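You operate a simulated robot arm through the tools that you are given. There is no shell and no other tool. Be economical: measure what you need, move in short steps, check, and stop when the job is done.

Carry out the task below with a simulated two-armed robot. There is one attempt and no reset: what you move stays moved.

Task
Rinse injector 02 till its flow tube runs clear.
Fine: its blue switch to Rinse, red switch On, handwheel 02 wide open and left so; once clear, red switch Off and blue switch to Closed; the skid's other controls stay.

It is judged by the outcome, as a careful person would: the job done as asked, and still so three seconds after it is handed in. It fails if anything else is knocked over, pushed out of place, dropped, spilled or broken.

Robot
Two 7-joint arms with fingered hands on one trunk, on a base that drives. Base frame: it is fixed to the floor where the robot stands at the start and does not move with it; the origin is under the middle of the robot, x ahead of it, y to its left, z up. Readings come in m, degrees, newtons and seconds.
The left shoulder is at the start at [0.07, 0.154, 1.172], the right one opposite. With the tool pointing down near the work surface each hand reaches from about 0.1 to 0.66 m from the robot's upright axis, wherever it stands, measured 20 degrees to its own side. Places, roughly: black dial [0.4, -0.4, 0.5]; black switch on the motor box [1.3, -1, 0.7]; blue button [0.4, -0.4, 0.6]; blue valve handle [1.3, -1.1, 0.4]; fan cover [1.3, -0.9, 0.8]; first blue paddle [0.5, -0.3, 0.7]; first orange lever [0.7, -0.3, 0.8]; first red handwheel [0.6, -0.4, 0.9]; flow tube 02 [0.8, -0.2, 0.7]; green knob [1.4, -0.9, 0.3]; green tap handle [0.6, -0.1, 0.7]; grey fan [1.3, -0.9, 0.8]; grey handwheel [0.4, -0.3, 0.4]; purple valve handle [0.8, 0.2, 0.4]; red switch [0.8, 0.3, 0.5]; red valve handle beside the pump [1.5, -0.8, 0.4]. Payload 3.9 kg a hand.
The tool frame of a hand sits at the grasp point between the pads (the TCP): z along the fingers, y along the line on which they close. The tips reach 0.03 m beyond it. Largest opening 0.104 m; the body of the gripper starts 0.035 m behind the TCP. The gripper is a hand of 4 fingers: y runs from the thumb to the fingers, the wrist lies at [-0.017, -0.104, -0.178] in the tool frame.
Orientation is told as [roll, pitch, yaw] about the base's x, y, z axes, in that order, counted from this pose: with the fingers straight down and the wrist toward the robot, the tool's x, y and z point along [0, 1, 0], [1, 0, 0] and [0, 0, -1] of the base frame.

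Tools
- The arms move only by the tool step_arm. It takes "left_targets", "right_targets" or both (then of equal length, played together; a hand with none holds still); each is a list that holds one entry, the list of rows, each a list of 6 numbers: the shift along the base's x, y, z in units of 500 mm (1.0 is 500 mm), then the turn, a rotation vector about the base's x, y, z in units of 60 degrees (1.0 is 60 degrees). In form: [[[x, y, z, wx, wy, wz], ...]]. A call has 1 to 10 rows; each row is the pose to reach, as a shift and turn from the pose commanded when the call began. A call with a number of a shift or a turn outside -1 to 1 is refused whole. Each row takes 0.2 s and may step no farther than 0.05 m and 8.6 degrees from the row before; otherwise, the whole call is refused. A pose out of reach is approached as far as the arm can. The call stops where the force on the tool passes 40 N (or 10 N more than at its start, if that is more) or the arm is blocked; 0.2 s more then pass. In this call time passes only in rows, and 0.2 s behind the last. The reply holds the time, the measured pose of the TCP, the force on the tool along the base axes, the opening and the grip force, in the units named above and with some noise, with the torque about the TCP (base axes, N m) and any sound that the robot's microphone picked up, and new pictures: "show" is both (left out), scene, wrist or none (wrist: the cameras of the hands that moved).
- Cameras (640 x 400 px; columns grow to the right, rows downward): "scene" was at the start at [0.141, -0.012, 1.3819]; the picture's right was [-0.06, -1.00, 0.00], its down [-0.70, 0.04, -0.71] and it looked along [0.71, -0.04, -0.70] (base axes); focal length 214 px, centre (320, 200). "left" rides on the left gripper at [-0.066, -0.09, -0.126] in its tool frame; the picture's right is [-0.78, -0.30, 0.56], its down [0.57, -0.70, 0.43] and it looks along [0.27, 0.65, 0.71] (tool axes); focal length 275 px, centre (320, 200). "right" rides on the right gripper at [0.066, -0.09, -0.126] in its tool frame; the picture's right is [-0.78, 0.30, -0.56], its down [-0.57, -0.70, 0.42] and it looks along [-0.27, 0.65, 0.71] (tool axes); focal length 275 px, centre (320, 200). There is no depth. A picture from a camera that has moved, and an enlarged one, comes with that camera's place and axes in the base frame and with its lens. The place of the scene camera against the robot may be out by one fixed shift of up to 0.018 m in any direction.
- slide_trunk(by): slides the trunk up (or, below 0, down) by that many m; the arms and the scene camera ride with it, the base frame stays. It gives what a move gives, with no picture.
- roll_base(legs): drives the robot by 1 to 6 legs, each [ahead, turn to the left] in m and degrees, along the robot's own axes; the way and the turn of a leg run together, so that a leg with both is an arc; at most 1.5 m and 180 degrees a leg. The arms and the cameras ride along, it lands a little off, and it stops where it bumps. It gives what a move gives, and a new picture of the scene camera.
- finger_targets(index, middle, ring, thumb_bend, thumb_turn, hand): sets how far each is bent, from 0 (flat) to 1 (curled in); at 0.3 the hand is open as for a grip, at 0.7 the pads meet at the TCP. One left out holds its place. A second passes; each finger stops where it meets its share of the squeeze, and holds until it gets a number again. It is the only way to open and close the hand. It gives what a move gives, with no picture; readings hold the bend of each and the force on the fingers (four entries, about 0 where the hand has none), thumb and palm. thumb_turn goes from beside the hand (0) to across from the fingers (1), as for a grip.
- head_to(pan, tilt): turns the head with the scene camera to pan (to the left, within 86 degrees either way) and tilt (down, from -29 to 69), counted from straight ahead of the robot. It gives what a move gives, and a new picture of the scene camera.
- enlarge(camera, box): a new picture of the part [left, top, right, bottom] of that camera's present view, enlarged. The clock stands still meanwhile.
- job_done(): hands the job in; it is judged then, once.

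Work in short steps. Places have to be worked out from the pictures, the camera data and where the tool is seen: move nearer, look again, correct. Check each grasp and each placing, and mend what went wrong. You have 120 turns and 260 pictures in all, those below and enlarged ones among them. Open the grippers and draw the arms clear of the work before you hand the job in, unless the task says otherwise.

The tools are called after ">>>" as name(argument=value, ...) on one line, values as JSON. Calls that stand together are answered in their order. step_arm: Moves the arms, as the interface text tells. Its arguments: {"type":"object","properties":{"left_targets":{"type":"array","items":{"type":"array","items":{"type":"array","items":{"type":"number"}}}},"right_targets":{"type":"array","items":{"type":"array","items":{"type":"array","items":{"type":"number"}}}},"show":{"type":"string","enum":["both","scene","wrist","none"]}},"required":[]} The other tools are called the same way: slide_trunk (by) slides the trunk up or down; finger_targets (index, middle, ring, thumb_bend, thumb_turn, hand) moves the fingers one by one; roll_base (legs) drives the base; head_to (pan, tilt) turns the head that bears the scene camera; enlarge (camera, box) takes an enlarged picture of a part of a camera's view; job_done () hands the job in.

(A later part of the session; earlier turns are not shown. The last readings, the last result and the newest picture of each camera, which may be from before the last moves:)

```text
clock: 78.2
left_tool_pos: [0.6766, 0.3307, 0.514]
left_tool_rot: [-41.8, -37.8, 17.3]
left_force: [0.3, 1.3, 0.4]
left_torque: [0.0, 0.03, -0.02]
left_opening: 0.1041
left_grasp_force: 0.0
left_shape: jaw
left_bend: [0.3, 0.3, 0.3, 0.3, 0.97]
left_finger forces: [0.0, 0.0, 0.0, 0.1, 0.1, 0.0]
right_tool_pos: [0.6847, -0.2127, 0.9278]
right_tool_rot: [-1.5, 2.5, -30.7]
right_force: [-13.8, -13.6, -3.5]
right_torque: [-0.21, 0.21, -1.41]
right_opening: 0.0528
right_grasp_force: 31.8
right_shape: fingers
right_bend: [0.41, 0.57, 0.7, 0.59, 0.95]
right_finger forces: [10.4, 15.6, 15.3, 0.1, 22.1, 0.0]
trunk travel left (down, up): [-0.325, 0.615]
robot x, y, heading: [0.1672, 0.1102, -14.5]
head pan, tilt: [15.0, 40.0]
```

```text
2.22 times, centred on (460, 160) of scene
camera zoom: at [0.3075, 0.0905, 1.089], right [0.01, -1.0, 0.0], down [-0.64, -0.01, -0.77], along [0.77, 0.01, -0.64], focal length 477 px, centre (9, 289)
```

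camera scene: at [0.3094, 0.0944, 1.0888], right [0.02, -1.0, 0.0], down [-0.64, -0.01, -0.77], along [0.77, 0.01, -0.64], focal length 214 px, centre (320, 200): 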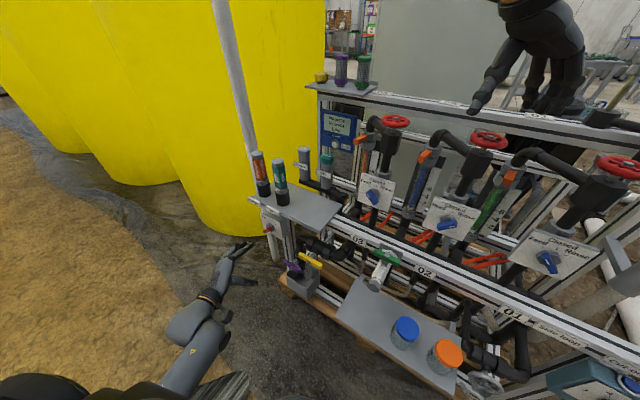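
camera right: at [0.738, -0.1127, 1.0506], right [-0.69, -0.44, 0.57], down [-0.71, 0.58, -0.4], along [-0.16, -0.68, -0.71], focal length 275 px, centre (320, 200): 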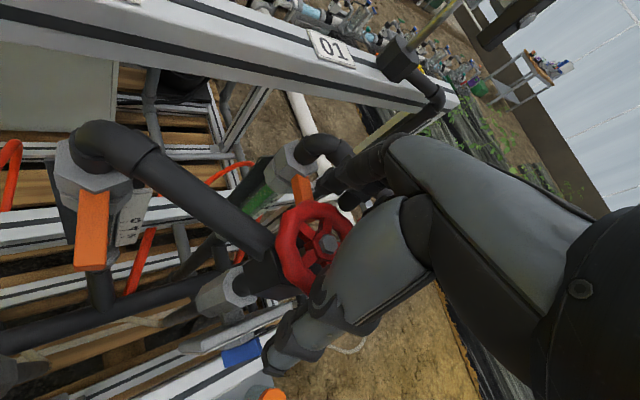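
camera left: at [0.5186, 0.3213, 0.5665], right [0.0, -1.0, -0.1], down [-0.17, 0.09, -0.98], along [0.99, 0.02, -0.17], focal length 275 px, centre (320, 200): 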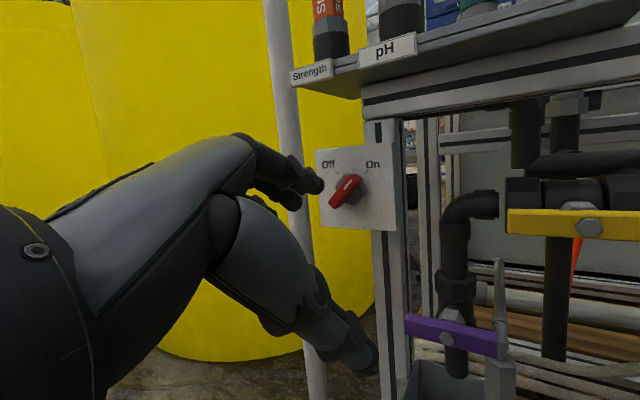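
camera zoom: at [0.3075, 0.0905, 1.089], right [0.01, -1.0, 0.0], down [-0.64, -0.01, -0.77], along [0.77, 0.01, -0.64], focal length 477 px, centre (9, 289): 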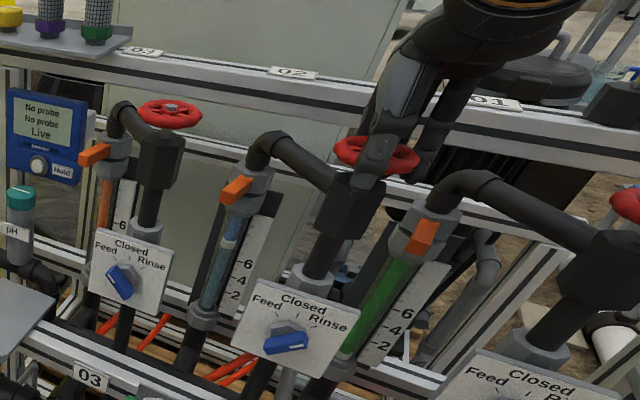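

Immediate stiff torque (1.4 N·m): the wheel is at its open stop, float at top, tube colour fading. Release and lift away.

>>> finger_targets(hand="right", index=0.3, middle=0.3, ring=0.3, thumb_bend=0.3)

>>> step_arm(right_targets=[[[0, 0, 0.08, 0, 0, 0], [-0.02, 0, 0.16, 0, 0, 0], [-0.1, 0, 0.2, 0, 0, 0], [-0.18, 0.02, 0.22, 0, 0, 0], [-0.26, 0.03, 0.22, 0, 0, 0], [-0.34, 0.03, 0.22, 0, 0, 0]]], show="none")

>>> enlarge(camera="scene", box=[380, 100, 520, 250])

```text
clock: 79.2
left_tool_pos: [0.6781, 0.3308, 0.5118]
left_tool_rot: [-42.0, -37.5, 17.4]
left_force: [0.1, 1.1, 1.5]
left_torque: [0.0, 0.02, -0.02]
left_opening: 0.1041
left_grasp_force: 0.0
left_shape: jaw
left_bend: [0.3, 0.3, 0.3, 0.3, 0.97]
left_finger forces: [0.0, 0.1, 0.0, 0.0, 0.0, 0.0]
right_tool_pos: [0.6878, -0.2086, 0.9285]
right_tool_rot: [-1.5, 2.3, -30.5]
right_force: [0.3, 0.5, 0.6]
right_torque: [0.03, 0.0, -0.01]
right_opening: 0.104
right_grasp_force: 0.0
right_shape: fingers
right_bend: [0.3, 0.3, 0.3, 0.3, 1.0]
right_finger forces: [0.1, 0.2, 0.0, 0.1, 0.0, 0.0]
trunk travel left (down, up): [-0.325, 0.615]
robot x, y, heading: [0.1629, 0.1141, -14.2]
head pan, tilt: [15.0, 40.0]
```

```text
clock: 80.5
left_tool_pos: [0.6768, 0.3313, 0.5124]
left_tool_rot: [-42.0, -37.6, 17.5]
left_force: [-0.5, 0.6, 0.7]
left_torque: [0.01, 0.01, 0.01]
left_opening: 0.1038
left_grasp_force: 0.1
left_shape: jaw
left_bend: [0.3, 0.3, 0.3, 0.3, 0.97]
left_finger forces: [0.0, 0.0, 0.0, 0.1, 0.0, 0.0]
right_tool_pos: [0.5177, -0.1926, 1.0395]
right_tool_rot: [-1.4, 2.3, -30.6]
right_force: [-0.9, 0.5, 0.6]
right_torque: [0.03, 0.0, -0.02]
right_opening: 0.1043
right_grasp_force: 0.1
right_shape: fingers
right_bend: [0.3, 0.3, 0.3, 0.3, 1.0]
right_finger forces: [0.0, 0.0, 0.1, 0.1, 0.0, 0.0]
trunk travel left (down, up): [-0.325, 0.615]
robot x, y, heading: [0.1644, 0.1101, -14.2]
head pan, tilt: [15.0, 40.0]
```

```text
2.67 times, centred on (450, 175) of scene
camera zoom: at [0.3084, 0.0933, 1.089], right [0.02, -1.0, 0.0], down [-0.64, -0.01, -0.77], along [0.77, 0.01, -0.64], focal length 572 px, centre (-27, 267)
```

zoom: 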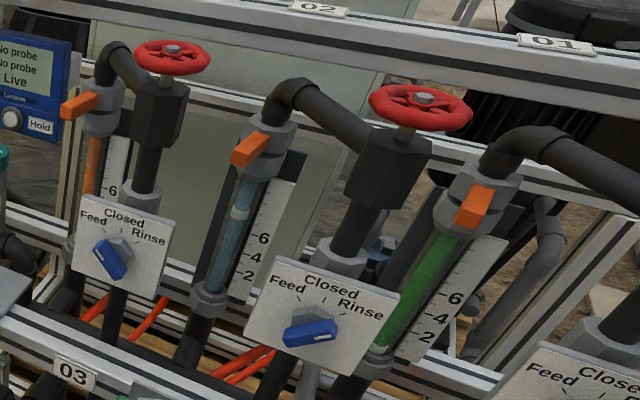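

Valve wide open, tube already pale. While it rinses, I fold the right thumb, tilt the right hand as before, and pre-position the left index beside the red switch.

>>> finger_targets(hand="right", thumb_bend=1, thumb_turn=1)

>>> step_arm(right_targets=[[[-0.02, -0.02, 0, -0.035, -0.08, 0], [-0.04, -0.04, 0, -0.07, -0.16, 0], [-0.06, -0.06, 0, -0.11, -0.24, -0.01]]], left_targets=[[[0.05, 0.01, 0, 0, 0, 0], [0.1, 0.02, -0.007, 0, 0, 0], [0.16, 0.032, -0.013, 0, 0, 0]]], show="wrist")

>>> enlarge(camera="scene", box=[390, 120, 470, 220])

```text
clock: 81.5
left_tool_pos: [0.6774, 0.331, 0.5122]
left_tool_rot: [-42.0, -37.6, 17.5]
left_force: [-1.3, -0.1, 0.3]
left_torque: [0.01, 0.05, 0.0]
left_opening: 0.1043
left_grasp_force: 0.1
left_shape: jaw
left_bend: [0.3, 0.3, 0.3, 0.3, 0.97]
left_finger forces: [0.0, 0.0, 0.1, 0.0, 0.0, 0.0]
right_tool_pos: [0.5187, -0.1918, 1.039]
right_tool_rot: [-1.5, 2.3, -30.6]
right_force: [0.1, -0.2, 0.3]
right_torque: [0.01, 0.0, -0.01]
right_opening: 0.0263
right_grasp_force: 0.0
right_shape: fingers
right_bend: [0.29, 0.3, 0.3, 0.97, 1.0]
right_finger forces: [0.0, 0.0, 0.0, 0.1, 0.0, 0.0]
trunk travel left (down, up): [-0.325, 0.615]
robot x, y, heading: [0.164, 0.1143, -14.3]
head pan, tilt: [15.0, 40.0]
```

```text
clock: 82.3
left_tool_pos: [0.7574, 0.3471, 0.5059]
left_tool_rot: [-42.0, -37.4, 17.4]
left_force: [0.7, -0.8, -0.7]
left_torque: [-0.01, -0.03, 0.02]
left_opening: 0.104
left_grasp_force: 0.1
left_shape: jaw
left_bend: [0.3, 0.3, 0.3, 0.3, 0.97]
left_finger forces: [0.0, 0.0, 0.0, 0.0, 0.0, 0.0]
right_tool_pos: [0.4873, -0.2229, 1.0399]
right_tool_rot: [0.3, -13.5, -31.4]
right_force: [0.0, 0.4, 0.3]
right_torque: [-0.02, 0.01, 0.01]
right_opening: 0.0265
right_grasp_force: 0.0
right_shape: fingers
right_bend: [0.29, 0.3, 0.3, 0.97, 1.0]
right_finger forces: [0.1, 0.0, 0.0, 0.0, 0.1, 0.0]
trunk travel left (down, up): [-0.325, 0.615]
robot x, y, heading: [0.1682, 0.1122, -14.0]
head pan, tilt: [15.0, 40.0]
camera right: at [0.4212, -0.1065, 1.1391], right [-0.27, -0.75, 0.61], down [-0.79, -0.18, -0.58], along [0.54, -0.64, -0.54], focal length 275 px, centre (320, 200)
camera left: at [0.6004, 0.3363, 0.56], right [0.0, -1.0, -0.1], down [-0.17, 0.1, -0.98], along [0.99, 0.02, -0.17], focal length 275 px, centre (320, 200)
```

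right: 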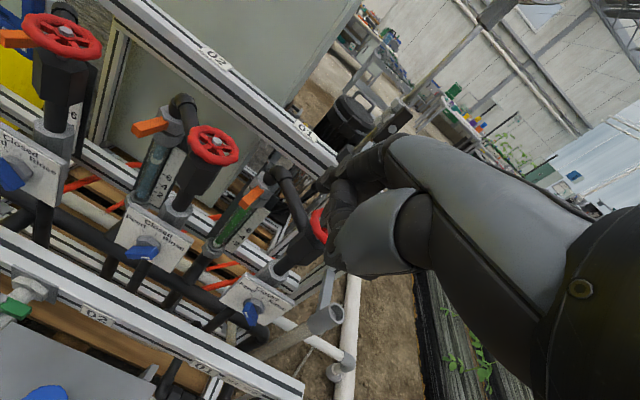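
left: 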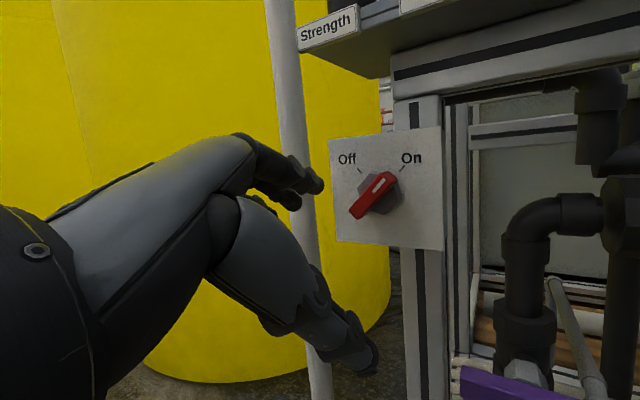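

```text
4.00 times, centred on (430, 170) of scene
camera zoom: at [0.3091, 0.0933, 1.0889], right [0.02, -1.0, 0.0], down [-0.64, -0.01, -0.77], along [0.77, 0.01, -0.64], focal length 858 px, centre (-120, 320)
```

zoom: 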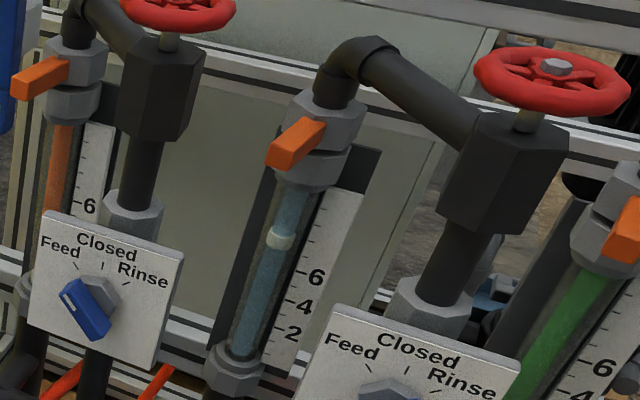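

Still a pale teal tint; wait several seconds (harmless hand-hold calls) and look again.

>>> finger_targets(hand="right", thumb_bend=1)

>>> finger_targets(hand="right", thumb_bend=1)

>>> finger_targets(hand="right", thumb_bend=1)

>>> finger_targets(hand="right", thumb_bend=1)

>>> finger_targets(hand="right", thumb_bend=1)

>>> enlarge(camera="scene", box=[390, 120, 470, 220])

```text
clock: 83.3
left_tool_pos: [0.7588, 0.3469, 0.505]
left_tool_rot: [-42.1, -37.6, 17.5]
left_force: [0.2, 1.1, -0.2]
left_torque: [0.03, 0.0, 0.0]
left_opening: 0.1041
left_grasp_force: 0.1
left_shape: jaw
left_bend: [0.3, 0.3, 0.3, 0.3, 0.97]
left_finger forces: [0.1, 0.0, 0.0, 0.0, 0.0, 0.1]
right_tool_pos: [0.4877, -0.2224, 1.0382]
right_tool_rot: [0.3, -13.4, -31.2]
right_force: [-0.2, 0.3, 1.4]
right_torque: [0.0, -0.01, -0.02]
right_opening: 0.0263
right_grasp_force: 0.1
right_shape: fingers
right_bend: [0.29, 0.3, 0.3, 0.98, 1.0]
right_finger forces: [0.1, 0.1, 0.0, 0.0, 0.0, 0.0]
trunk travel left (down, up): [-0.325, 0.615]
robot x, y, heading: [0.1672, 0.1147, -13.9]
head pan, tilt: [15.0, 40.0]
```

```text
clock: 84.3
left_tool_pos: [0.7572, 0.3481, 0.5048]
left_tool_rot: [-42.0, -37.5, 17.5]
left_force: [0.0, -0.2, 0.2]
left_torque: [0.01, 0.02, 0.0]
left_opening: 0.1042
left_grasp_force: 0.1
left_shape: jaw
left_bend: [0.3, 0.3, 0.3, 0.3, 0.97]
left_finger forces: [0.1, 0.0, 0.1, 0.0, 0.0, 0.0]
right_tool_pos: [0.4871, -0.2223, 1.039]
right_tool_rot: [0.2, -13.5, -31.4]
right_force: [0.6, -0.2, 0.5]
right_torque: [-0.04, -0.01, 0.01]
right_opening: 0.0264
right_grasp_force: 0.0
right_shape: fingers
right_bend: [0.29, 0.3, 0.3, 0.98, 1.0]
right_finger forces: [0.1, 0.0, 0.0, 0.1, 0.1, 0.0]
trunk travel left (down, up): [-0.325, 0.615]
robot x, y, heading: [0.1652, 0.108, -14.1]
head pan, tilt: [15.0, 40.0]
```

```text
clock: 85.3
left_tool_pos: [0.758, 0.3477, 0.5056]
left_tool_rot: [-42.1, -37.7, 17.6]
left_force: [-0.4, -1.1, -0.7]
left_torque: [0.03, 0.0, -0.01]
left_opening: 0.1042
left_grasp_force: 0.0
left_shape: jaw
left_bend: [0.3, 0.3, 0.3, 0.3, 0.97]
left_finger forces: [0.1, 0.0, 0.0, 0.1, 0.0, 0.0]
right_tool_pos: [0.4883, -0.2229, 1.0391]
right_tool_rot: [0.4, -13.4, -31.3]
right_force: [-0.3, 0.2, 0.6]
right_torque: [0.03, 0.0, 0.01]
right_opening: 0.0264
right_grasp_force: 0.1
right_shape: fingers
right_bend: [0.29, 0.3, 0.3, 0.98, 1.0]
right_finger forces: [0.1, 0.0, 0.0, 0.0, 0.1, 0.0]
trunk travel left (down, up): [-0.325, 0.615]
robot x, y, heading: [0.1668, 0.113, -13.9]
head pan, tilt: [15.0, 40.0]
```

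```text
clock: 86.3
left_tool_pos: [0.7594, 0.3474, 0.506]
left_tool_rot: [-42.0, -37.6, 17.6]
left_force: [-0.1, -0.3, 0.0]
left_torque: [0.05, 0.01, -0.01]
left_opening: 0.1038
left_grasp_force: 0.1
left_shape: jaw
left_bend: [0.3, 0.3, 0.3, 0.3, 0.97]
left_finger forces: [0.0, 0.1, 0.1, 0.0, 0.0, 0.1]
right_tool_pos: [0.4867, -0.2228, 1.0396]
right_tool_rot: [0.3, -13.4, -31.4]
right_force: [-1.5, 0.0, 0.5]
right_torque: [0.02, -0.02, 0.02]
right_opening: 0.0267
right_grasp_force: 0.1
right_shape: fingers
right_bend: [0.29, 0.3, 0.3, 0.98, 1.0]
right_finger forces: [0.1, 0.1, 0.0, 0.0, 0.1, 0.1]
trunk travel left (down, up): [-0.325, 0.615]
robot x, y, heading: [0.1689, 0.1143, -14.4]
head pan, tilt: [15.0, 40.0]
```

```text
clock: 87.3
left_tool_pos: [0.7583, 0.3468, 0.5054]
left_tool_rot: [-42.0, -37.6, 17.5]
left_force: [-0.4, -0.1, -0.3]
left_torque: [-0.05, 0.01, 0.01]
left_opening: 0.104
left_grasp_force: 0.1
left_shape: jaw
left_bend: [0.3, 0.3, 0.3, 0.3, 0.97]
left_finger forces: [0.1, 0.0, 0.0, 0.0, 0.0, 0.0]
right_tool_pos: [0.4872, -0.2227, 1.0401]
right_tool_rot: [0.3, -13.4, -31.4]
right_force: [1.1, -0.1, -0.3]
right_torque: [0.0, 0.02, -0.03]
right_opening: 0.0265
right_grasp_force: 0.1
right_shape: fingers
right_bend: [0.29, 0.3, 0.3, 0.98, 1.0]
right_finger forces: [0.1, 0.1, 0.0, 0.0, 0.0, 0.1]
trunk travel left (down, up): [-0.325, 0.615]
robot x, y, heading: [0.1675, 0.1115, -14.2]
head pan, tilt: [15.0, 40.0]
```

```text
4.00 times, centred on (430, 170) of scene
camera zoom: at [0.3095, 0.0934, 1.0888], right [0.02, -1.0, 0.0], down [-0.64, -0.01, -0.77], along [0.77, 0.01, -0.64], focal length 858 px, centre (-120, 320)
```

zoom: 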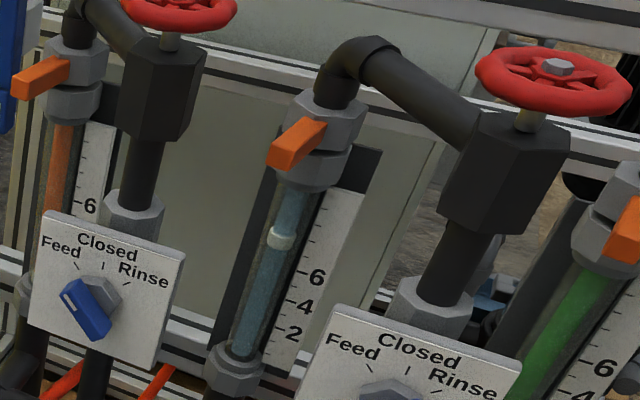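

Colour seems unchanged over 5 s; I look closer and wait a little more to be sure it's final.

>>> enlarge(camera="scene", box=[410, 155, 440, 185])

>>> finger_targets(hand="right", thumb_bend=1)

>>> finger_targets(hand="right", thumb_bend=1)

>>> finger_targets(hand="right", thumb_bend=1)

>>> finger_targets(hand="right", thumb_bend=1)

>>> finger_targets(hand="right", thumb_bend=1)

>>> finger_targets(hand="right", thumb_bend=1)

>>> enlarge(camera="scene", box=[410, 155, 440, 185])

```text
13.33 times, centred on (425, 170) of scene
camera zoom: at [0.3095, 0.0934, 1.0888], right [0.02, -1.0, 0.0], down [-0.64, -0.01, -0.77], along [0.77, 0.01, -0.64], focal length 2860 px, centre (-1080, 600)
```

zoom: 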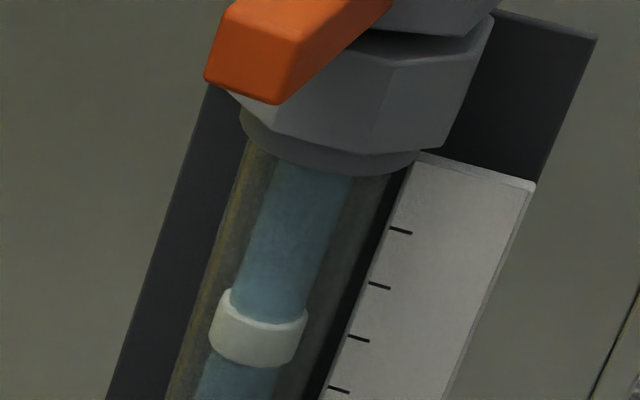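

```text
clock: 88.3
left_tool_pos: [0.7589, 0.3475, 0.5059]
left_tool_rot: [-42.0, -37.7, 17.4]
left_force: [0.1, 0.5, 0.3]
left_torque: [0.0, 0.0, 0.0]
left_opening: 0.1044
left_grasp_force: 0.1
left_shape: jaw
left_bend: [0.3, 0.3, 0.3, 0.3, 0.97]
left_finger forces: [0.0, 0.0, 0.0, 0.0, 0.0, 0.1]
right_tool_pos: [0.4875, -0.2227, 1.0396]
right_tool_rot: [0.2, -13.4, -31.3]
right_force: [-0.8, 0.3, -0.8]
right_torque: [0.03, -0.01, -0.01]
right_opening: 0.0267
right_grasp_force: 0.2
right_shape: fingers
right_bend: [0.29, 0.3, 0.3, 0.98, 1.0]
right_finger forces: [0.0, 0.0, 0.1, 0.0, 0.1, 0.0]
trunk travel left (down, up): [-0.325, 0.615]
robot x, y, heading: [0.1681, 0.1133, -14.0]
head pan, tilt: [15.0, 40.0]
```

```text
clock: 89.3
left_tool_pos: [0.7585, 0.3482, 0.5061]
left_tool_rot: [-42.0, -37.6, 17.5]
left_force: [-0.3, 0.5, -0.2]
left_torque: [-0.02, 0.0, 0.02]
left_opening: 0.1043
left_grasp_force: 0.1
left_shape: jaw
left_bend: [0.3, 0.3, 0.3, 0.3, 0.97]
left_finger forces: [0.0, 0.1, 0.1, 0.0, 0.1, 0.0]
right_tool_pos: [0.4878, -0.2219, 1.0389]
right_tool_rot: [0.2, -13.4, -31.3]
right_force: [0.0, 0.3, 0.5]
right_torque: [-0.02, 0.01, 0.0]
right_opening: 0.0265
right_grasp_force: 0.0
right_shape: fingers
right_bend: [0.29, 0.3, 0.3, 0.98, 1.0]
right_finger forces: [0.0, 0.0, 0.0, 0.1, 0.0, 0.1]
trunk travel left (down, up): [-0.325, 0.615]
robot x, y, heading: [0.1646, 0.1118, -14.2]
head pan, tilt: [15.0, 40.0]
```

```text
clock: 90.3
left_tool_pos: [0.7582, 0.3459, 0.5044]
left_tool_rot: [-42.0, -37.6, 17.5]
left_force: [-0.7, -0.1, -0.5]
left_torque: [-0.01, -0.01, -0.03]
left_opening: 0.1039
left_grasp_force: 0.0
left_shape: jaw
left_bend: [0.3, 0.3, 0.3, 0.3, 0.97]
left_finger forces: [0.0, 0.0, 0.0, 0.0, 0.0, 0.0]
right_tool_pos: [0.4876, -0.2241, 1.039]
right_tool_rot: [0.2, -13.4, -31.3]
right_force: [-0.5, 0.6, 0.5]
right_torque: [0.0, 0.0, -0.01]
right_opening: 0.0265
right_grasp_force: 0.0
right_shape: fingers
right_bend: [0.29, 0.3, 0.3, 0.98, 1.0]
right_finger forces: [0.0, 0.0, 0.1, 0.0, 0.0, 0.0]
trunk travel left (down, up): [-0.325, 0.615]
robot x, y, heading: [0.1705, 0.1124, -14.0]
head pan, tilt: [15.0, 40.0]
```

```text
clock: 91.3
left_tool_pos: [0.7585, 0.3472, 0.5056]
left_tool_rot: [-42.0, -37.6, 17.6]
left_force: [0.1, -0.4, 0.1]
left_torque: [-0.02, -0.02, -0.02]
left_opening: 0.1039
left_grasp_force: 0.2
left_shape: jaw
left_bend: [0.3, 0.3, 0.3, 0.3, 0.97]
left_finger forces: [0.1, 0.0, 0.0, 0.0, 0.1, 0.0]
right_tool_pos: [0.4885, -0.222, 1.0389]
right_tool_rot: [0.3, -13.4, -31.3]
right_force: [-0.3, -0.2, -0.2]
right_torque: [-0.02, -0.01, 0.03]
right_opening: 0.0264
right_grasp_force: 0.1
right_shape: fingers
right_bend: [0.29, 0.3, 0.3, 0.98, 1.0]
right_finger forces: [0.0, 0.0, 0.1, 0.1, 0.0, 0.1]
trunk travel left (down, up): [-0.325, 0.615]
robot x, y, heading: [0.1619, 0.1116, -13.9]
head pan, tilt: [15.0, 40.0]
```

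```text
clock: 92.3
left_tool_pos: [0.7586, 0.347, 0.5054]
left_tool_rot: [-42.0, -37.6, 17.5]
left_force: [-0.5, 0.9, 0.7]
left_torque: [-0.01, 0.03, 0.0]
left_opening: 0.1037
left_grasp_force: 0.0
left_shape: jaw
left_bend: [0.3, 0.3, 0.3, 0.3, 0.97]
left_finger forces: [0.1, 0.1, 0.0, 0.0, 0.0, 0.0]
right_tool_pos: [0.4875, -0.2226, 1.0389]
right_tool_rot: [0.3, -13.4, -31.1]
right_force: [-0.9, 0.5, -0.5]
right_torque: [0.01, 0.03, -0.03]
right_opening: 0.0266
right_grasp_force: 0.0
right_shape: fingers
right_bend: [0.29, 0.3, 0.3, 0.98, 1.0]
right_finger forces: [0.1, 0.0, 0.0, 0.0, 0.1, 0.0]
trunk travel left (down, up): [-0.325, 0.615]
robot x, y, heading: [0.1665, 0.1109, -13.9]
head pan, tilt: [15.0, 40.0]
```

```text
clock: 93.3
left_tool_pos: [0.7586, 0.347, 0.5064]
left_tool_rot: [-42.0, -37.6, 17.4]
left_force: [-0.3, 0.8, -0.2]
left_torque: [0.0, -0.03, -0.01]
left_opening: 0.104
left_grasp_force: 0.1
left_shape: jaw
left_bend: [0.3, 0.3, 0.3, 0.3, 0.97]
left_finger forces: [0.0, 0.1, 0.0, 0.0, 0.0, 0.0]
right_tool_pos: [0.488, -0.2219, 1.0386]
right_tool_rot: [0.3, -13.3, -31.4]
right_force: [0.7, -0.3, -0.4]
right_torque: [-0.02, -0.01, 0.01]
right_opening: 0.0265
right_grasp_force: 0.0
right_shape: fingers
right_bend: [0.29, 0.3, 0.3, 0.98, 1.0]
right_finger forces: [0.0, 0.0, 0.0, 0.1, 0.0, 0.0]
trunk travel left (down, up): [-0.325, 0.615]
robot x, y, heading: [0.1689, 0.1128, -14.1]
head pan, tilt: [15.0, 40.0]
```

```text
13.33 times, centred on (425, 170) of scene
camera zoom: at [0.3095, 0.0934, 1.0888], right [0.02, -1.0, 0.0], down [-0.64, -0.01, -0.77], along [0.77, 0.01, -0.64], focal length 2860 px, centre (-1080, 600)
```

zoom: 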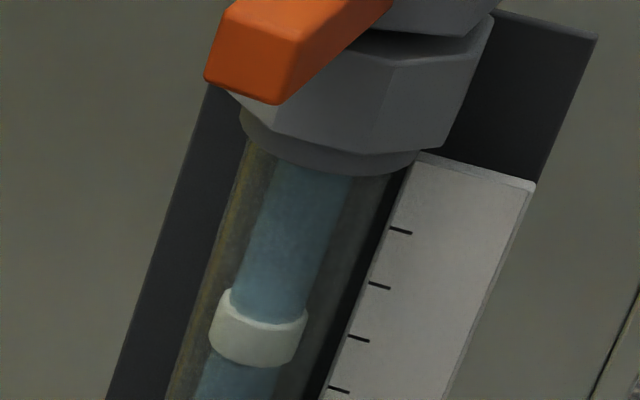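

The tint is constant from 82 s to 93 s, with the original deep blue gone: the tube runs clear. Now red switch Off: press the left half down with the index and sweep right beneath (counter-clockwise).

>>> step_arm(left_targets=[[[0.039, -0.025, 0, 0, 0, 0], [0.029, -0.04, -0.017, 0, 0, 0], [0.026, -0.045, -0.041, 0, 0, 0], [0.0226, -0.05, -0.057, 0, 0, 0], [0.014, -0.0636, -0.067, 0, 0, 0]]], show="none")

>>> enlarge(camera="left", box=[240, 80, 480, 280])

```text
clock: 94.5
left_tool_pos: [0.7645, 0.3163, 0.4718]
left_tool_rot: [-42.0, -37.5, 17.5]
left_force: [0.5, 3.1, -0.7]
left_torque: [-0.04, 0.07, 0.15]
left_opening: 0.1037
left_grasp_force: 0.0
left_shape: jaw
left_bend: [0.29, 0.3, 0.3, 0.3, 0.97]
left_finger forces: [2.8, 0.0, 0.1, 0.1, 0.0, 0.0]
right_tool_pos: [0.4868, -0.2225, 1.039]
right_tool_rot: [0.2, -13.4, -31.3]
right_force: [0.3, 0.5, 0.8]
right_torque: [0.01, 0.0, -0.03]
right_opening: 0.0267
right_grasp_force: 0.1
right_shape: fingers
right_bend: [0.29, 0.3, 0.3, 0.98, 1.0]
right_finger forces: [0.0, 0.1, 0.0, 0.0, 0.0, 0.1]
trunk travel left (down, up): [-0.325, 0.615]
robot x, y, heading: [0.1676, 0.1135, -14.2]
head pan, tilt: [15.0, 40.0]
```

```text
2.00 times, centred on (360, 180) of left
camera zoom: at [0.6056, 0.3057, 0.5263], right [0.0, -1.0, -0.1], down [-0.17, 0.1, -0.98], along [0.99, 0.02, -0.17], focal length 551 px, centre (240, 240)
```

zoom: 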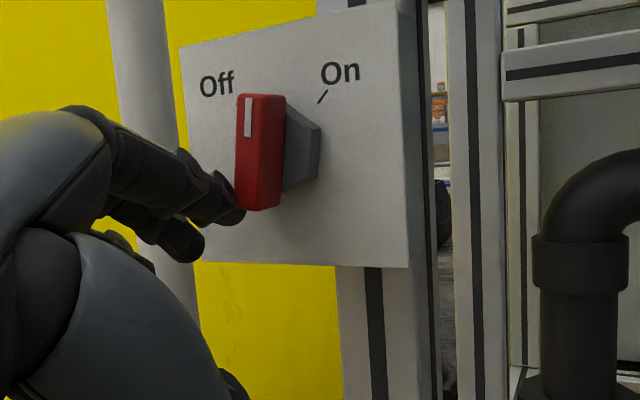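

Bar is vertical with the tip on its lower-left side. Continue right, slightly up.

>>> step_arm(left_targets=[[[-0.0086, -0.0135, 0.008, 0, 0, 0], [-0.0172, -0.027, 0.01, 0, 0, 0], [-0.0259, -0.0404, 0.014, 0, 0, 0]]], show="none")

>>> enlarge(camera="left", box=[240, 80, 480, 280])

```text
clock: 95.3
left_tool_pos: [0.7519, 0.3025, 0.4715]
left_tool_rot: [-41.7, -36.9, 17.8]
left_force: [18.0, 27.9, -18.9]
left_torque: [-0.89, 1.55, 1.48]
left_opening: 0.1042
left_grasp_force: 0.0
left_shape: jaw
left_bend: [0.29, 0.3, 0.3, 0.3, 0.97]
left_finger forces: [33.5, 0.1, 0.0, 0.1, 0.1, 0.0]
right_tool_pos: [0.4924, -0.219, 1.0381]
right_tool_rot: [0.0, -13.3, -31.2]
right_force: [0.4, -0.3, 0.8]
right_torque: [0.02, -0.01, 0.01]
right_opening: 0.0265
right_grasp_force: 0.0
right_shape: fingers
right_bend: [0.29, 0.3, 0.3, 0.98, 1.0]
right_finger forces: [0.1, 0.0, 0.1, 0.0, 0.0, 0.0]
trunk travel left (down, up): [-0.325, 0.615]
robot x, y, heading: [0.1713, 0.1152, -14.0]
head pan, tilt: [15.0, 40.0]
```

```text
2.00 times, centred on (360, 180) of left
camera zoom: at [0.5944, 0.2896, 0.5283], right [0.01, -1.0, -0.1], down [-0.18, 0.09, -0.98], along [0.98, 0.02, -0.18], focal length 551 px, centre (240, 240)
```

zoom: 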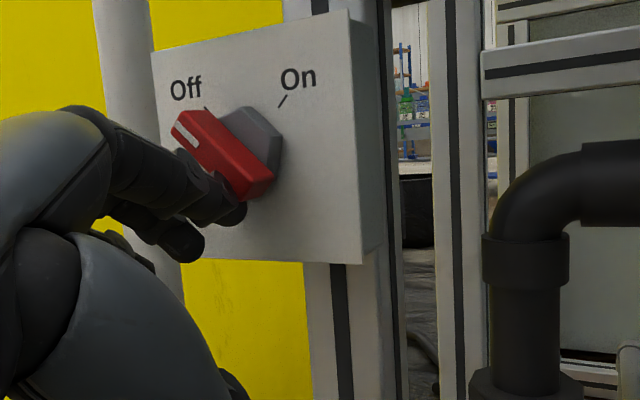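

Red is at Off against its stop. Ease off left and withdraw.

>>> step_arm(left_targets=[[[0.01, 0.016, -0.014, 0, 0, 0], [-0.04, 0.05, -0.02, 0, 0, 0], [-0.12, 0.1, -0.01, 0, 0, 0], [-0.2, 0.15, 0.0, 0, 0, 0]]], show="none")

>>> enlarge(camera="left", box=[300, 110, 440, 250])

>>> enlarge(camera="scene", box=[390, 110, 520, 260])

```text
clock: 96.3
left_tool_pos: [0.6531, 0.3737, 0.4782]
left_tool_rot: [-42.1, -37.6, 17.6]
left_force: [0.4, -0.3, 0.1]
left_torque: [0.01, 0.0, -0.01]
left_opening: 0.104
left_grasp_force: 0.0
left_shape: jaw
left_bend: [0.3, 0.3, 0.3, 0.3, 0.97]
left_finger forces: [0.0, 0.1, 0.1, 0.0, 0.1, 0.0]
right_tool_pos: [0.488, -0.2227, 1.0391]
right_tool_rot: [0.2, -13.3, -31.5]
right_force: [-0.5, 0.0, -0.2]
right_torque: [0.01, 0.02, 0.0]
right_opening: 0.0267
right_grasp_force: 0.0
right_shape: fingers
right_bend: [0.29, 0.3, 0.3, 0.98, 1.0]
right_finger forces: [0.1, 0.0, 0.1, 0.0, 0.0, 0.1]
trunk travel left (down, up): [-0.325, 0.615]
robot x, y, heading: [0.1685, 0.1136, -14.0]
head pan, tilt: [15.0, 40.0]
```

```text
2.86 times, centred on (370, 180) of left
camera zoom: at [0.4954, 0.3627, 0.5324], right [0.0, -1.0, -0.1], down [-0.16, 0.09, -0.98], along [0.99, 0.01, -0.16], focal length 786 px, centre (177, 257)
```

zoom: 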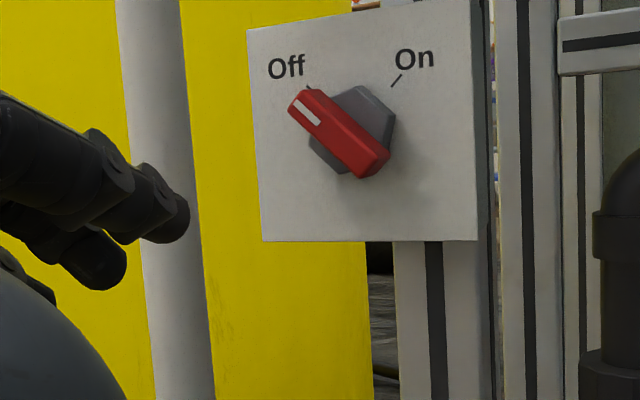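

```text
2.67 times, centred on (455, 185) of scene
camera zoom: at [0.309, 0.0937, 1.0889], right [0.02, -1.0, 0.0], down [-0.64, -0.01, -0.77], along [0.77, 0.01, -0.64], focal length 572 px, centre (-40, 240)
```

zoom: 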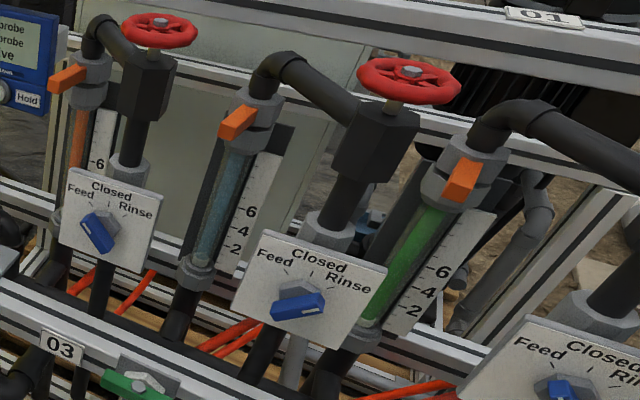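

Red is Off; float has dropped and tube stays pale. Now bring the right hand down in front-right of paddle 02.

>>> step_arm(right_targets=[[[-0.01, 0.01, -0.09, 0, 0, 0], [-0.02, 0.03, -0.18, 0, 0, 0], [-0.02, 0.05, -0.27, 0, 0, 0], [-0.02, 0.07, -0.36, 0, 0, 0], [-0.01, 0.09, -0.44, 0, 0, 0], [0, 0.11, -0.52, 0, 0, -0.02], [0, 0.116, -0.56, 0, 0, -0.02]]])

```text
clock: 98.2
left_tool_pos: [0.6546, 0.3741, 0.477]
left_tool_rot: [-41.9, -37.5, 17.4]
left_force: [1.4, 0.6, -0.6]
left_torque: [0.02, 0.0, -0.01]
left_opening: 0.104
left_grasp_force: 0.1
left_shape: jaw
left_bend: [0.3, 0.3, 0.3, 0.3, 0.97]
left_finger forces: [0.0, 0.0, 0.0, 0.0, 0.1, 0.0]
right_tool_pos: [0.5083, -0.1691, 0.8878]
right_tool_rot: [3.8, -28.4, -32.4]
right_force: [-0.7, 0.0, -0.7]
right_torque: [0.0, -0.01, 0.05]
right_opening: 0.0266
right_grasp_force: 0.1
right_shape: fingers
right_bend: [0.29, 0.3, 0.3, 0.98, 1.0]
right_finger forces: [0.0, 0.0, 0.1, 0.0, 0.0, 0.0]
right hand out of reach, approached as far as the arm can: row 4, 5, 6, 7
trunk travel left (down, up): [-0.325, 0.615]
robot x, y, heading: [0.169, 0.1157, -14.3]
head pan, tilt: [15.0, 40.0]
stopped in row 7 (right hand): the arm was blocked; the commanded pose is now the measured one
camera scene: at [0.31, 0.093, 1.0887], right [0.02, -1.0, 0.0], down [-0.64, -0.01, -0.77], along [0.77, 0.01, -0.64], focal length 214 px, centre (320, 200)
camera right: at [0.4207, -0.0445, 0.9573], right [-0.42, -0.7, 0.58], down [-0.63, -0.24, -0.74], along [0.66, -0.67, -0.34], focal length 275 px, centre (320, 200)
```

scene: 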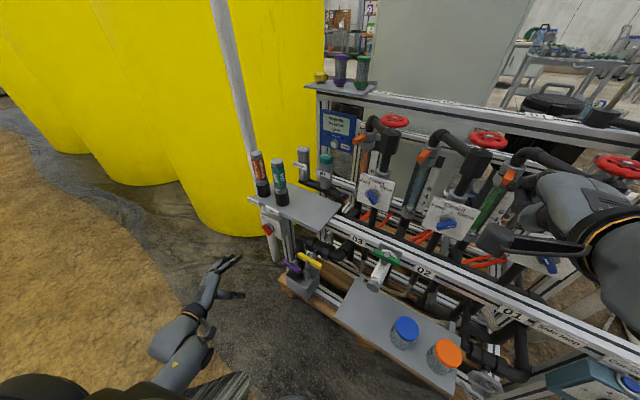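
right: 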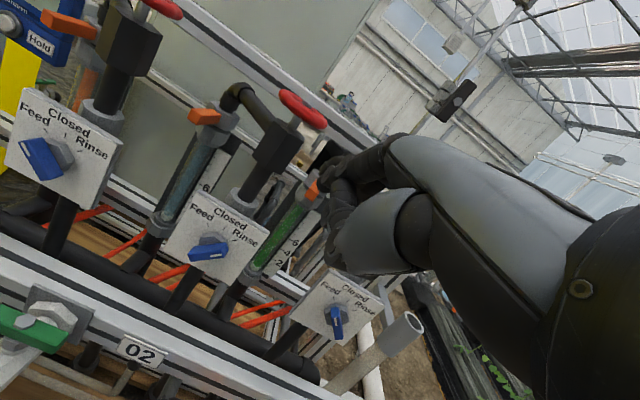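

Low trunk makes the arm fold. I raise the trunk back by 0.3 m and return the right hand to its earlier tilt.

>>> slide_trunk(by=0.3)

>>> step_arm(right_targets=[[[-0.02, 0, -0.04, 0.03, 0.06, 0], [-0.04, 0.005, -0.12, 0.06, 0.12, 0], [-0.04, 0.01, -0.21, 0.09, 0.19, 0], [-0.04, 0.01, -0.3, 0.09, 0.2, 0], [-0.04, 0.01, -0.39, 0.09, 0.2, 0], [-0.04, 0.01, -0.48, 0.09, 0.2, 0], [-0.04, 0.01, -0.57, 0.09, 0.2, 0], [-0.04, 0.01, -0.66, 0.09, 0.2, 0], [-0.04, 0.01, -0.74, 0.09, 0.2, 0], [-0.04, 0.01, -0.8, 0.09, 0.2, 0]]])

```text
clock: 101.2
left_tool_pos: [0.6544, 0.3729, 0.7772]
left_tool_rot: [-42.0, -37.6, 17.4]
left_force: [-0.3, -0.5, -0.4]
left_torque: [0.03, 0.01, 0.01]
left_opening: 0.1039
left_grasp_force: 0.1
left_shape: jaw
left_bend: [0.3, 0.3, 0.3, 0.3, 0.97]
left_finger forces: [0.1, 0.0, 0.0, 0.0, 0.0, 0.0]
right_tool_pos: [0.5087, -0.1677, 1.1879]
right_tool_rot: [3.8, -28.3, -32.3]
right_force: [0.1, 0.5, -0.3]
right_torque: [0.01, 0.0, -0.02]
right_opening: 0.027
right_grasp_force: 0.0
right_shape: fingers
right_bend: [0.29, 0.3, 0.3, 0.98, 1.0]
right_finger forces: [0.1, 0.1, 0.0, 0.1, 0.1, 0.0]
trunk travel left (down, up): [-0.625, 0.315]
robot x, y, heading: [0.1674, 0.1135, -14.1]
head pan, tilt: [15.0, 40.0]
```

```text
clock: 103.3
left_tool_pos: [0.6543, 0.3743, 0.7772]
left_tool_rot: [-42.0, -37.6, 17.4]
left_force: [-0.4, 0.0, -0.2]
left_torque: [0.0, 0.04, 0.0]
left_opening: 0.1038
left_grasp_force: 0.1
left_shape: jaw
left_bend: [0.3, 0.3, 0.3, 0.3, 0.97]
left_finger forces: [0.0, 0.0, 0.0, 0.0, 0.0, 0.1]
right_tool_pos: [0.4753, -0.2158, 0.8657]
right_tool_rot: [1.9, -15.2, -31.7]
right_force: [0.2, -0.4, -0.1]
right_torque: [0.0, 0.02, 0.01]
right_opening: 0.0272
right_grasp_force: 0.0
right_shape: fingers
right_bend: [0.29, 0.3, 0.3, 0.98, 1.0]
right_finger forces: [0.0, 0.1, 0.0, 0.1, 0.1, 0.0]
right hand out of reach, approached as far as the arm can: row 1, 2, 3, 4, 5, 6, 7, 8, 9, 10
trunk travel left (down, up): [-0.625, 0.315]
robot x, y, heading: [0.1649, 0.1135, -14.0]
head pan, tilt: [15.0, 40.0]
camera scene: at [0.3101, 0.0927, 1.3888], right [0.01, -1.0, 0.0], down [-0.64, -0.01, -0.77], along [0.77, 0.01, -0.64], focal length 214 px, centre (320, 200)
camera right: at [0.4048, -0.1014, 0.9631], right [-0.29, -0.75, 0.59], down [-0.77, -0.18, -0.61], along [0.57, -0.63, -0.53], focal length 275 px, centre (320, 200)
```

scene: 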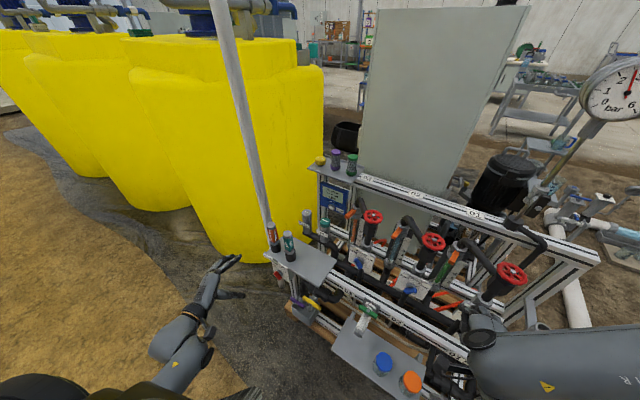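
right: 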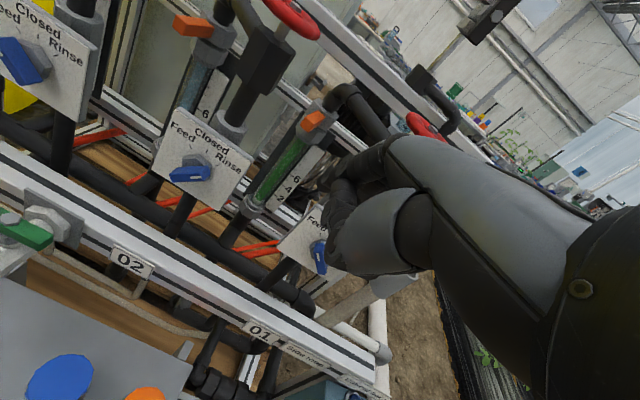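

Too close again for this arm. Back off 8 cm and turn to face the skid squarely like the station that worked before.

>>> roll_base(legs=[[-0.08, 0], [0, -14]])

>>> enlarge(camera="right", box=[0, 0, 640, 400])

```text
clock: 105.3
left_tool_pos: [0.6267, 0.2676, 0.7766]
left_tool_rot: [-42.1, -37.5, 3.4]
left_force: [0.2, 0.5, -0.3]
left_torque: [0.02, -0.01, 0.02]
left_opening: 0.1039
left_grasp_force: 0.1
left_shape: jaw
left_bend: [0.3, 0.3, 0.3, 0.3, 0.97]
left_finger forces: [0.0, 0.0, 0.0, 0.0, 0.0, 0.0]
right_tool_pos: [0.3096, -0.2607, 0.8652]
right_tool_rot: [1.9, -15.2, -45.6]
right_force: [0.9, 0.2, 0.7]
right_torque: [0.0, -0.02, -0.01]
right_opening: 0.0268
right_grasp_force: 0.1
right_shape: fingers
right_bend: [0.29, 0.3, 0.3, 0.98, 1.0]
right_finger forces: [0.1, 0.0, 0.0, 0.0, 0.1, 0.0]
trunk travel left (down, up): [-0.625, 0.315]
robot x, y, heading: [0.089, 0.1302, -28.2]
head pan, tilt: [15.0, 40.0]
camera scene: at [0.2262, 0.0813, 1.3887], right [-0.23, -0.97, 0.0], down [-0.63, 0.15, -0.77], along [0.75, -0.17, -0.64], focal length 214 px, centre (320, 200)
```

scene: 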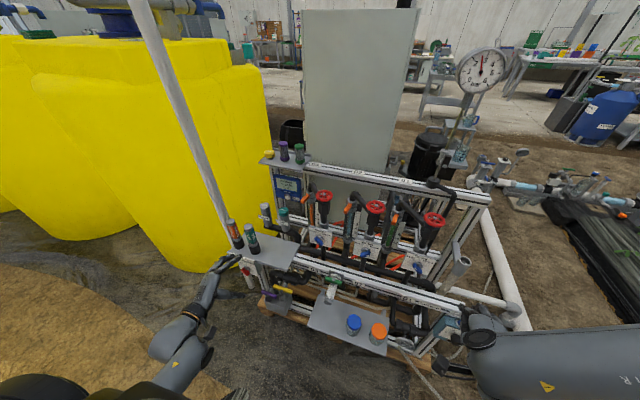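

```text
1.00 times, centred on (320, 200) of right (not enlarged: the box is as wide or as high as the picture)
camera zoom: at [0.2692, -0.1323, 0.9633], right [-0.46, -0.66, 0.59], down [-0.79, 0.01, -0.61], along [0.4, -0.75, -0.53], focal length 275 px, centre (320, 200)
```

zoom: 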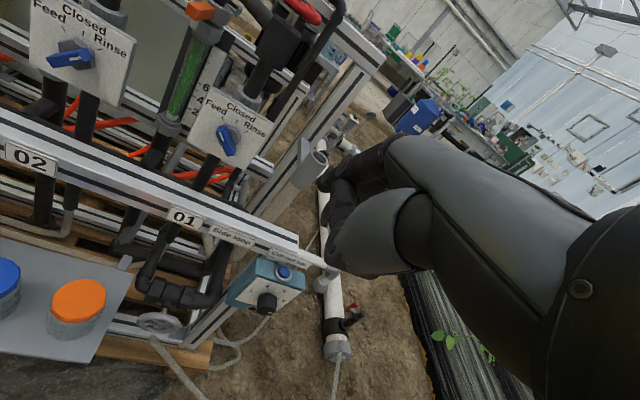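

Now extend the right hand to just in front-right of paddle 02 and pull the left hand back.

>>> step_arm(right_targets=[[[0.06, 0.033, 0, 0, 0, 0.038], [0.12, 0.065, 0, 0, 0, 0.076], [0.18, 0.1, -0.02, 0, 0, 0.114], [0.24, 0.135, -0.06, 0, 0, 0.152], [0.3, 0.165, -0.11, 0, 0, 0.19], [0.357, 0.194, -0.17, 0, 0, 0.227], [0.357, 0.194, -0.21, 0, 0, 0.227]]], left_targets=[[[-0.03, 0.02, 0.03, 0, 0, 0], [-0.06, 0.04, 0.06, 0, 0, 0], [-0.09, 0.06, 0.1, 0, 0, 0], [-0.12, 0.08, 0.14, 0, 0, 0], [-0.14, 0.09, 0.18, 0, 0, 0], [-0.14, 0.09, 0.22, 0, 0, 0], [-0.14, 0.09, 0.26, 0, 0, 0]]], show="wrist")

```text
clock: 106.9
left_tool_pos: [0.555, 0.3113, 0.9078]
left_tool_rot: [-42.0, -37.6, 3.4]
left_force: [0.1, 0.1, 0.5]
left_torque: [0.0, 0.0, 0.03]
left_opening: 0.1037
left_grasp_force: 0.0
left_shape: jaw
left_bend: [0.3, 0.3, 0.3, 0.3, 0.97]
left_finger forces: [0.0, 0.0, 0.0, 0.1, 0.1, 0.0]
right_tool_pos: [0.3988, -0.2346, 0.8935]
right_tool_rot: [1.9, -15.2, -31.9]
right_force: [-0.4, -0.5, 0.3]
right_torque: [0.03, -0.03, 0.03]
right_opening: 0.0266
right_grasp_force: 0.0
right_shape: fingers
right_bend: [0.29, 0.3, 0.3, 0.98, 1.0]
right_finger forces: [0.0, 0.0, 0.0, 0.1, 0.1, 0.0]
right hand out of reach, approached as far as the arm can: row 1, 2, 3, 4, 5, 6, 7
trunk travel left (down, up): [-0.625, 0.315]
robot x, y, heading: [0.0938, 0.1314, -28.5]
head pan, tilt: [15.0, 40.0]
camera right: at [0.3292, -0.1183, 0.9922], right [-0.3, -0.75, 0.59], down [-0.77, -0.18, -0.61], along [0.56, -0.64, -0.53], focal length 275 px, centre (320, 200)
camera left: at [0.3985, 0.3389, 0.9627], right [-0.24, -0.97, -0.1], down [-0.14, 0.13, -0.98], along [0.96, -0.22, -0.17], focal length 275 px, centre (320, 200)
```

right: 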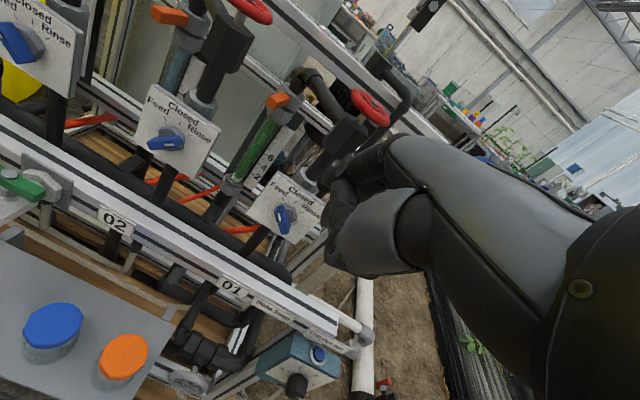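
left: 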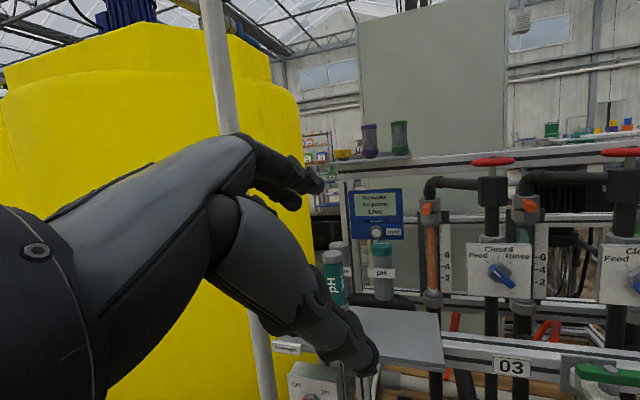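

Arm is in a bad branch. I lift it high with fingers straight down to recover the normal elbow posture.

>>> step_arm(right_targets=[[[0, 0, 0.09, 0.015, 0.03, 0], [0, 0, 0.18, 0.03, 0.06, 0], [0.02, 0, 0.27, 0.05, 0.1, 0], [0.05, 0, 0.36, 0.07, 0.13, 0], [0.1, 0.01, 0.44, 0.09, 0.16, 0], [0.15, 0.03, 0.51, 0.11, 0.19, 0], [0.2, 0.05, 0.58, 0.13, 0.21, 0.03], [0.26, 0.05, 0.63, 0.13, 0.21, 0.06]]], show="scene")

```text
clock: 108.7
left_tool_pos: [0.5564, 0.3103, 0.9071]
left_tool_rot: [-42.0, -37.5, 3.4]
left_force: [0.1, 0.1, -0.3]
left_torque: [0.03, -0.01, 0.01]
left_opening: 0.1041
left_grasp_force: 0.0
left_shape: jaw
left_bend: [0.3, 0.3, 0.3, 0.3, 0.97]
left_finger forces: [0.1, 0.1, 0.0, 0.0, 0.0, 0.1]
right_tool_pos: [0.524, -0.2086, 1.199]
right_tool_rot: [2.2, -0.3, -29.6]
right_force: [0.6, -0.4, 0.0]
right_torque: [0.03, 0.02, 0.0]
right_opening: 0.0266
right_grasp_force: 0.1
right_shape: fingers
right_bend: [0.29, 0.3, 0.3, 0.98, 1.0]
right_finger forces: [0.0, 0.0, 0.0, 0.0, 0.0, 0.2]
right hand out of reach, approached as far as the arm can: row 8
trunk travel left (down, up): [-0.625, 0.315]
robot x, y, heading: [0.089, 0.1324, -28.0]
head pan, tilt: [15.0, 40.0]
camera scene: at [0.2264, 0.0804, 1.3887], right [-0.23, -0.97, 0.0], down [-0.63, 0.15, -0.77], along [0.75, -0.17, -0.64], focal length 214 px, centre (320, 200)
```

scene: 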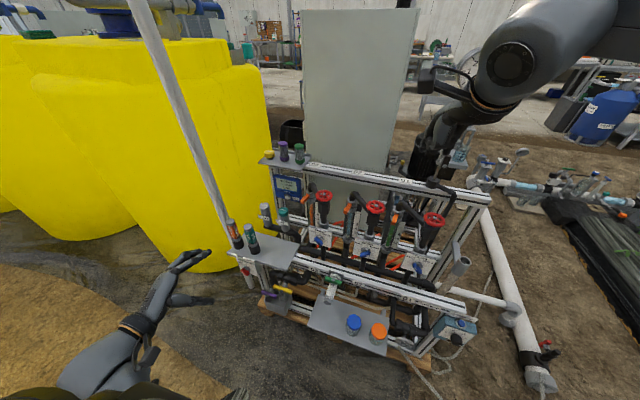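

Recovered. Descend with fingers straight down toward the spot right-front of paddle 02.

>>> step_arm(right_targets=[[[-0.01, 0.01, -0.09, 0, 0, 0], [-0.02, 0.02, -0.18, 0, 0, 0], [-0.03, 0.03, -0.27, 0, 0, 0], [-0.04, 0.04, -0.36, 0, 0, 0], [-0.05, 0.05, -0.45, 0, 0, 0], [-0.06, 0.06, -0.54, 0, 0, 0], [-0.07, 0.07, -0.63, 0, 0, 0], [-0.07, 0.08, -0.72, 0, 0, 0], [-0.07, 0.088, -0.8, 0, 0, 0]]])

```text
clock: 110.7
left_tool_pos: [0.5539, 0.3101, 0.9085]
left_tool_rot: [-42.0, -37.7, 3.4]
left_force: [0.0, 0.2, 0.3]
left_torque: [-0.03, 0.0, 0.0]
left_opening: 0.1038
left_grasp_force: 0.0
left_shape: jaw
left_bend: [0.3, 0.3, 0.3, 0.3, 0.97]
left_finger forces: [0.1, 0.0, 0.0, 0.0, 0.0, 0.0]
right_tool_pos: [0.4122, -0.2137, 0.8898]
right_tool_rot: [2.3, -0.4, -28.4]
right_force: [0.0, -0.2, 0.3]
right_torque: [0.01, -0.03, 0.0]
right_opening: 0.0268
right_grasp_force: 0.0
right_shape: fingers
right_bend: [0.29, 0.3, 0.3, 0.98, 1.0]
right_finger forces: [0.0, 0.0, 0.0, 0.0, 0.0, 0.1]
right hand out of reach, approached as far as the arm can: row 4, 5, 6, 7, 8, 9
trunk travel left (down, up): [-0.625, 0.315]
robot x, y, heading: [0.0883, 0.1313, -28.2]
head pan, tilt: [15.0, 40.0]
camera scene: at [0.2251, 0.0809, 1.3889], right [-0.23, -0.97, 0.0], down [-0.63, 0.15, -0.77], along [0.75, -0.17, -0.64], focal length 214 px, centre (320, 200)
camera right: at [0.3609, -0.1168, 1.0154], right [-0.12, -0.84, 0.53], down [-0.88, -0.16, -0.45], along [0.46, -0.52, -0.72], focal length 275 px, centre (320, 200)
```

scene: 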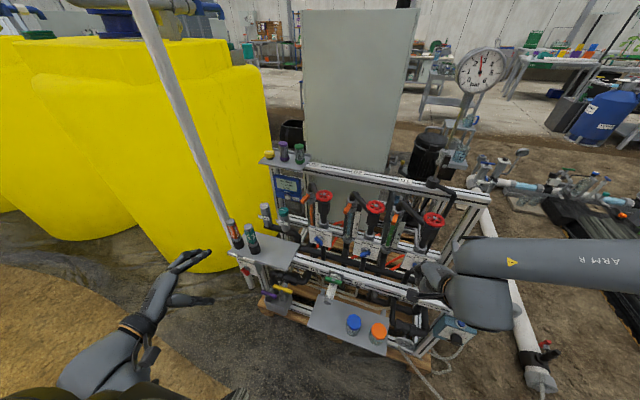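
right: 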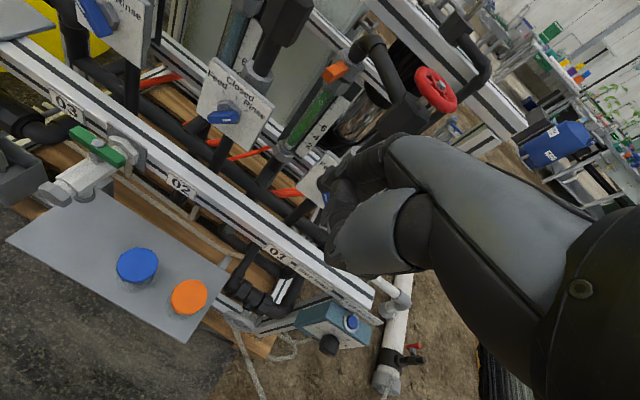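

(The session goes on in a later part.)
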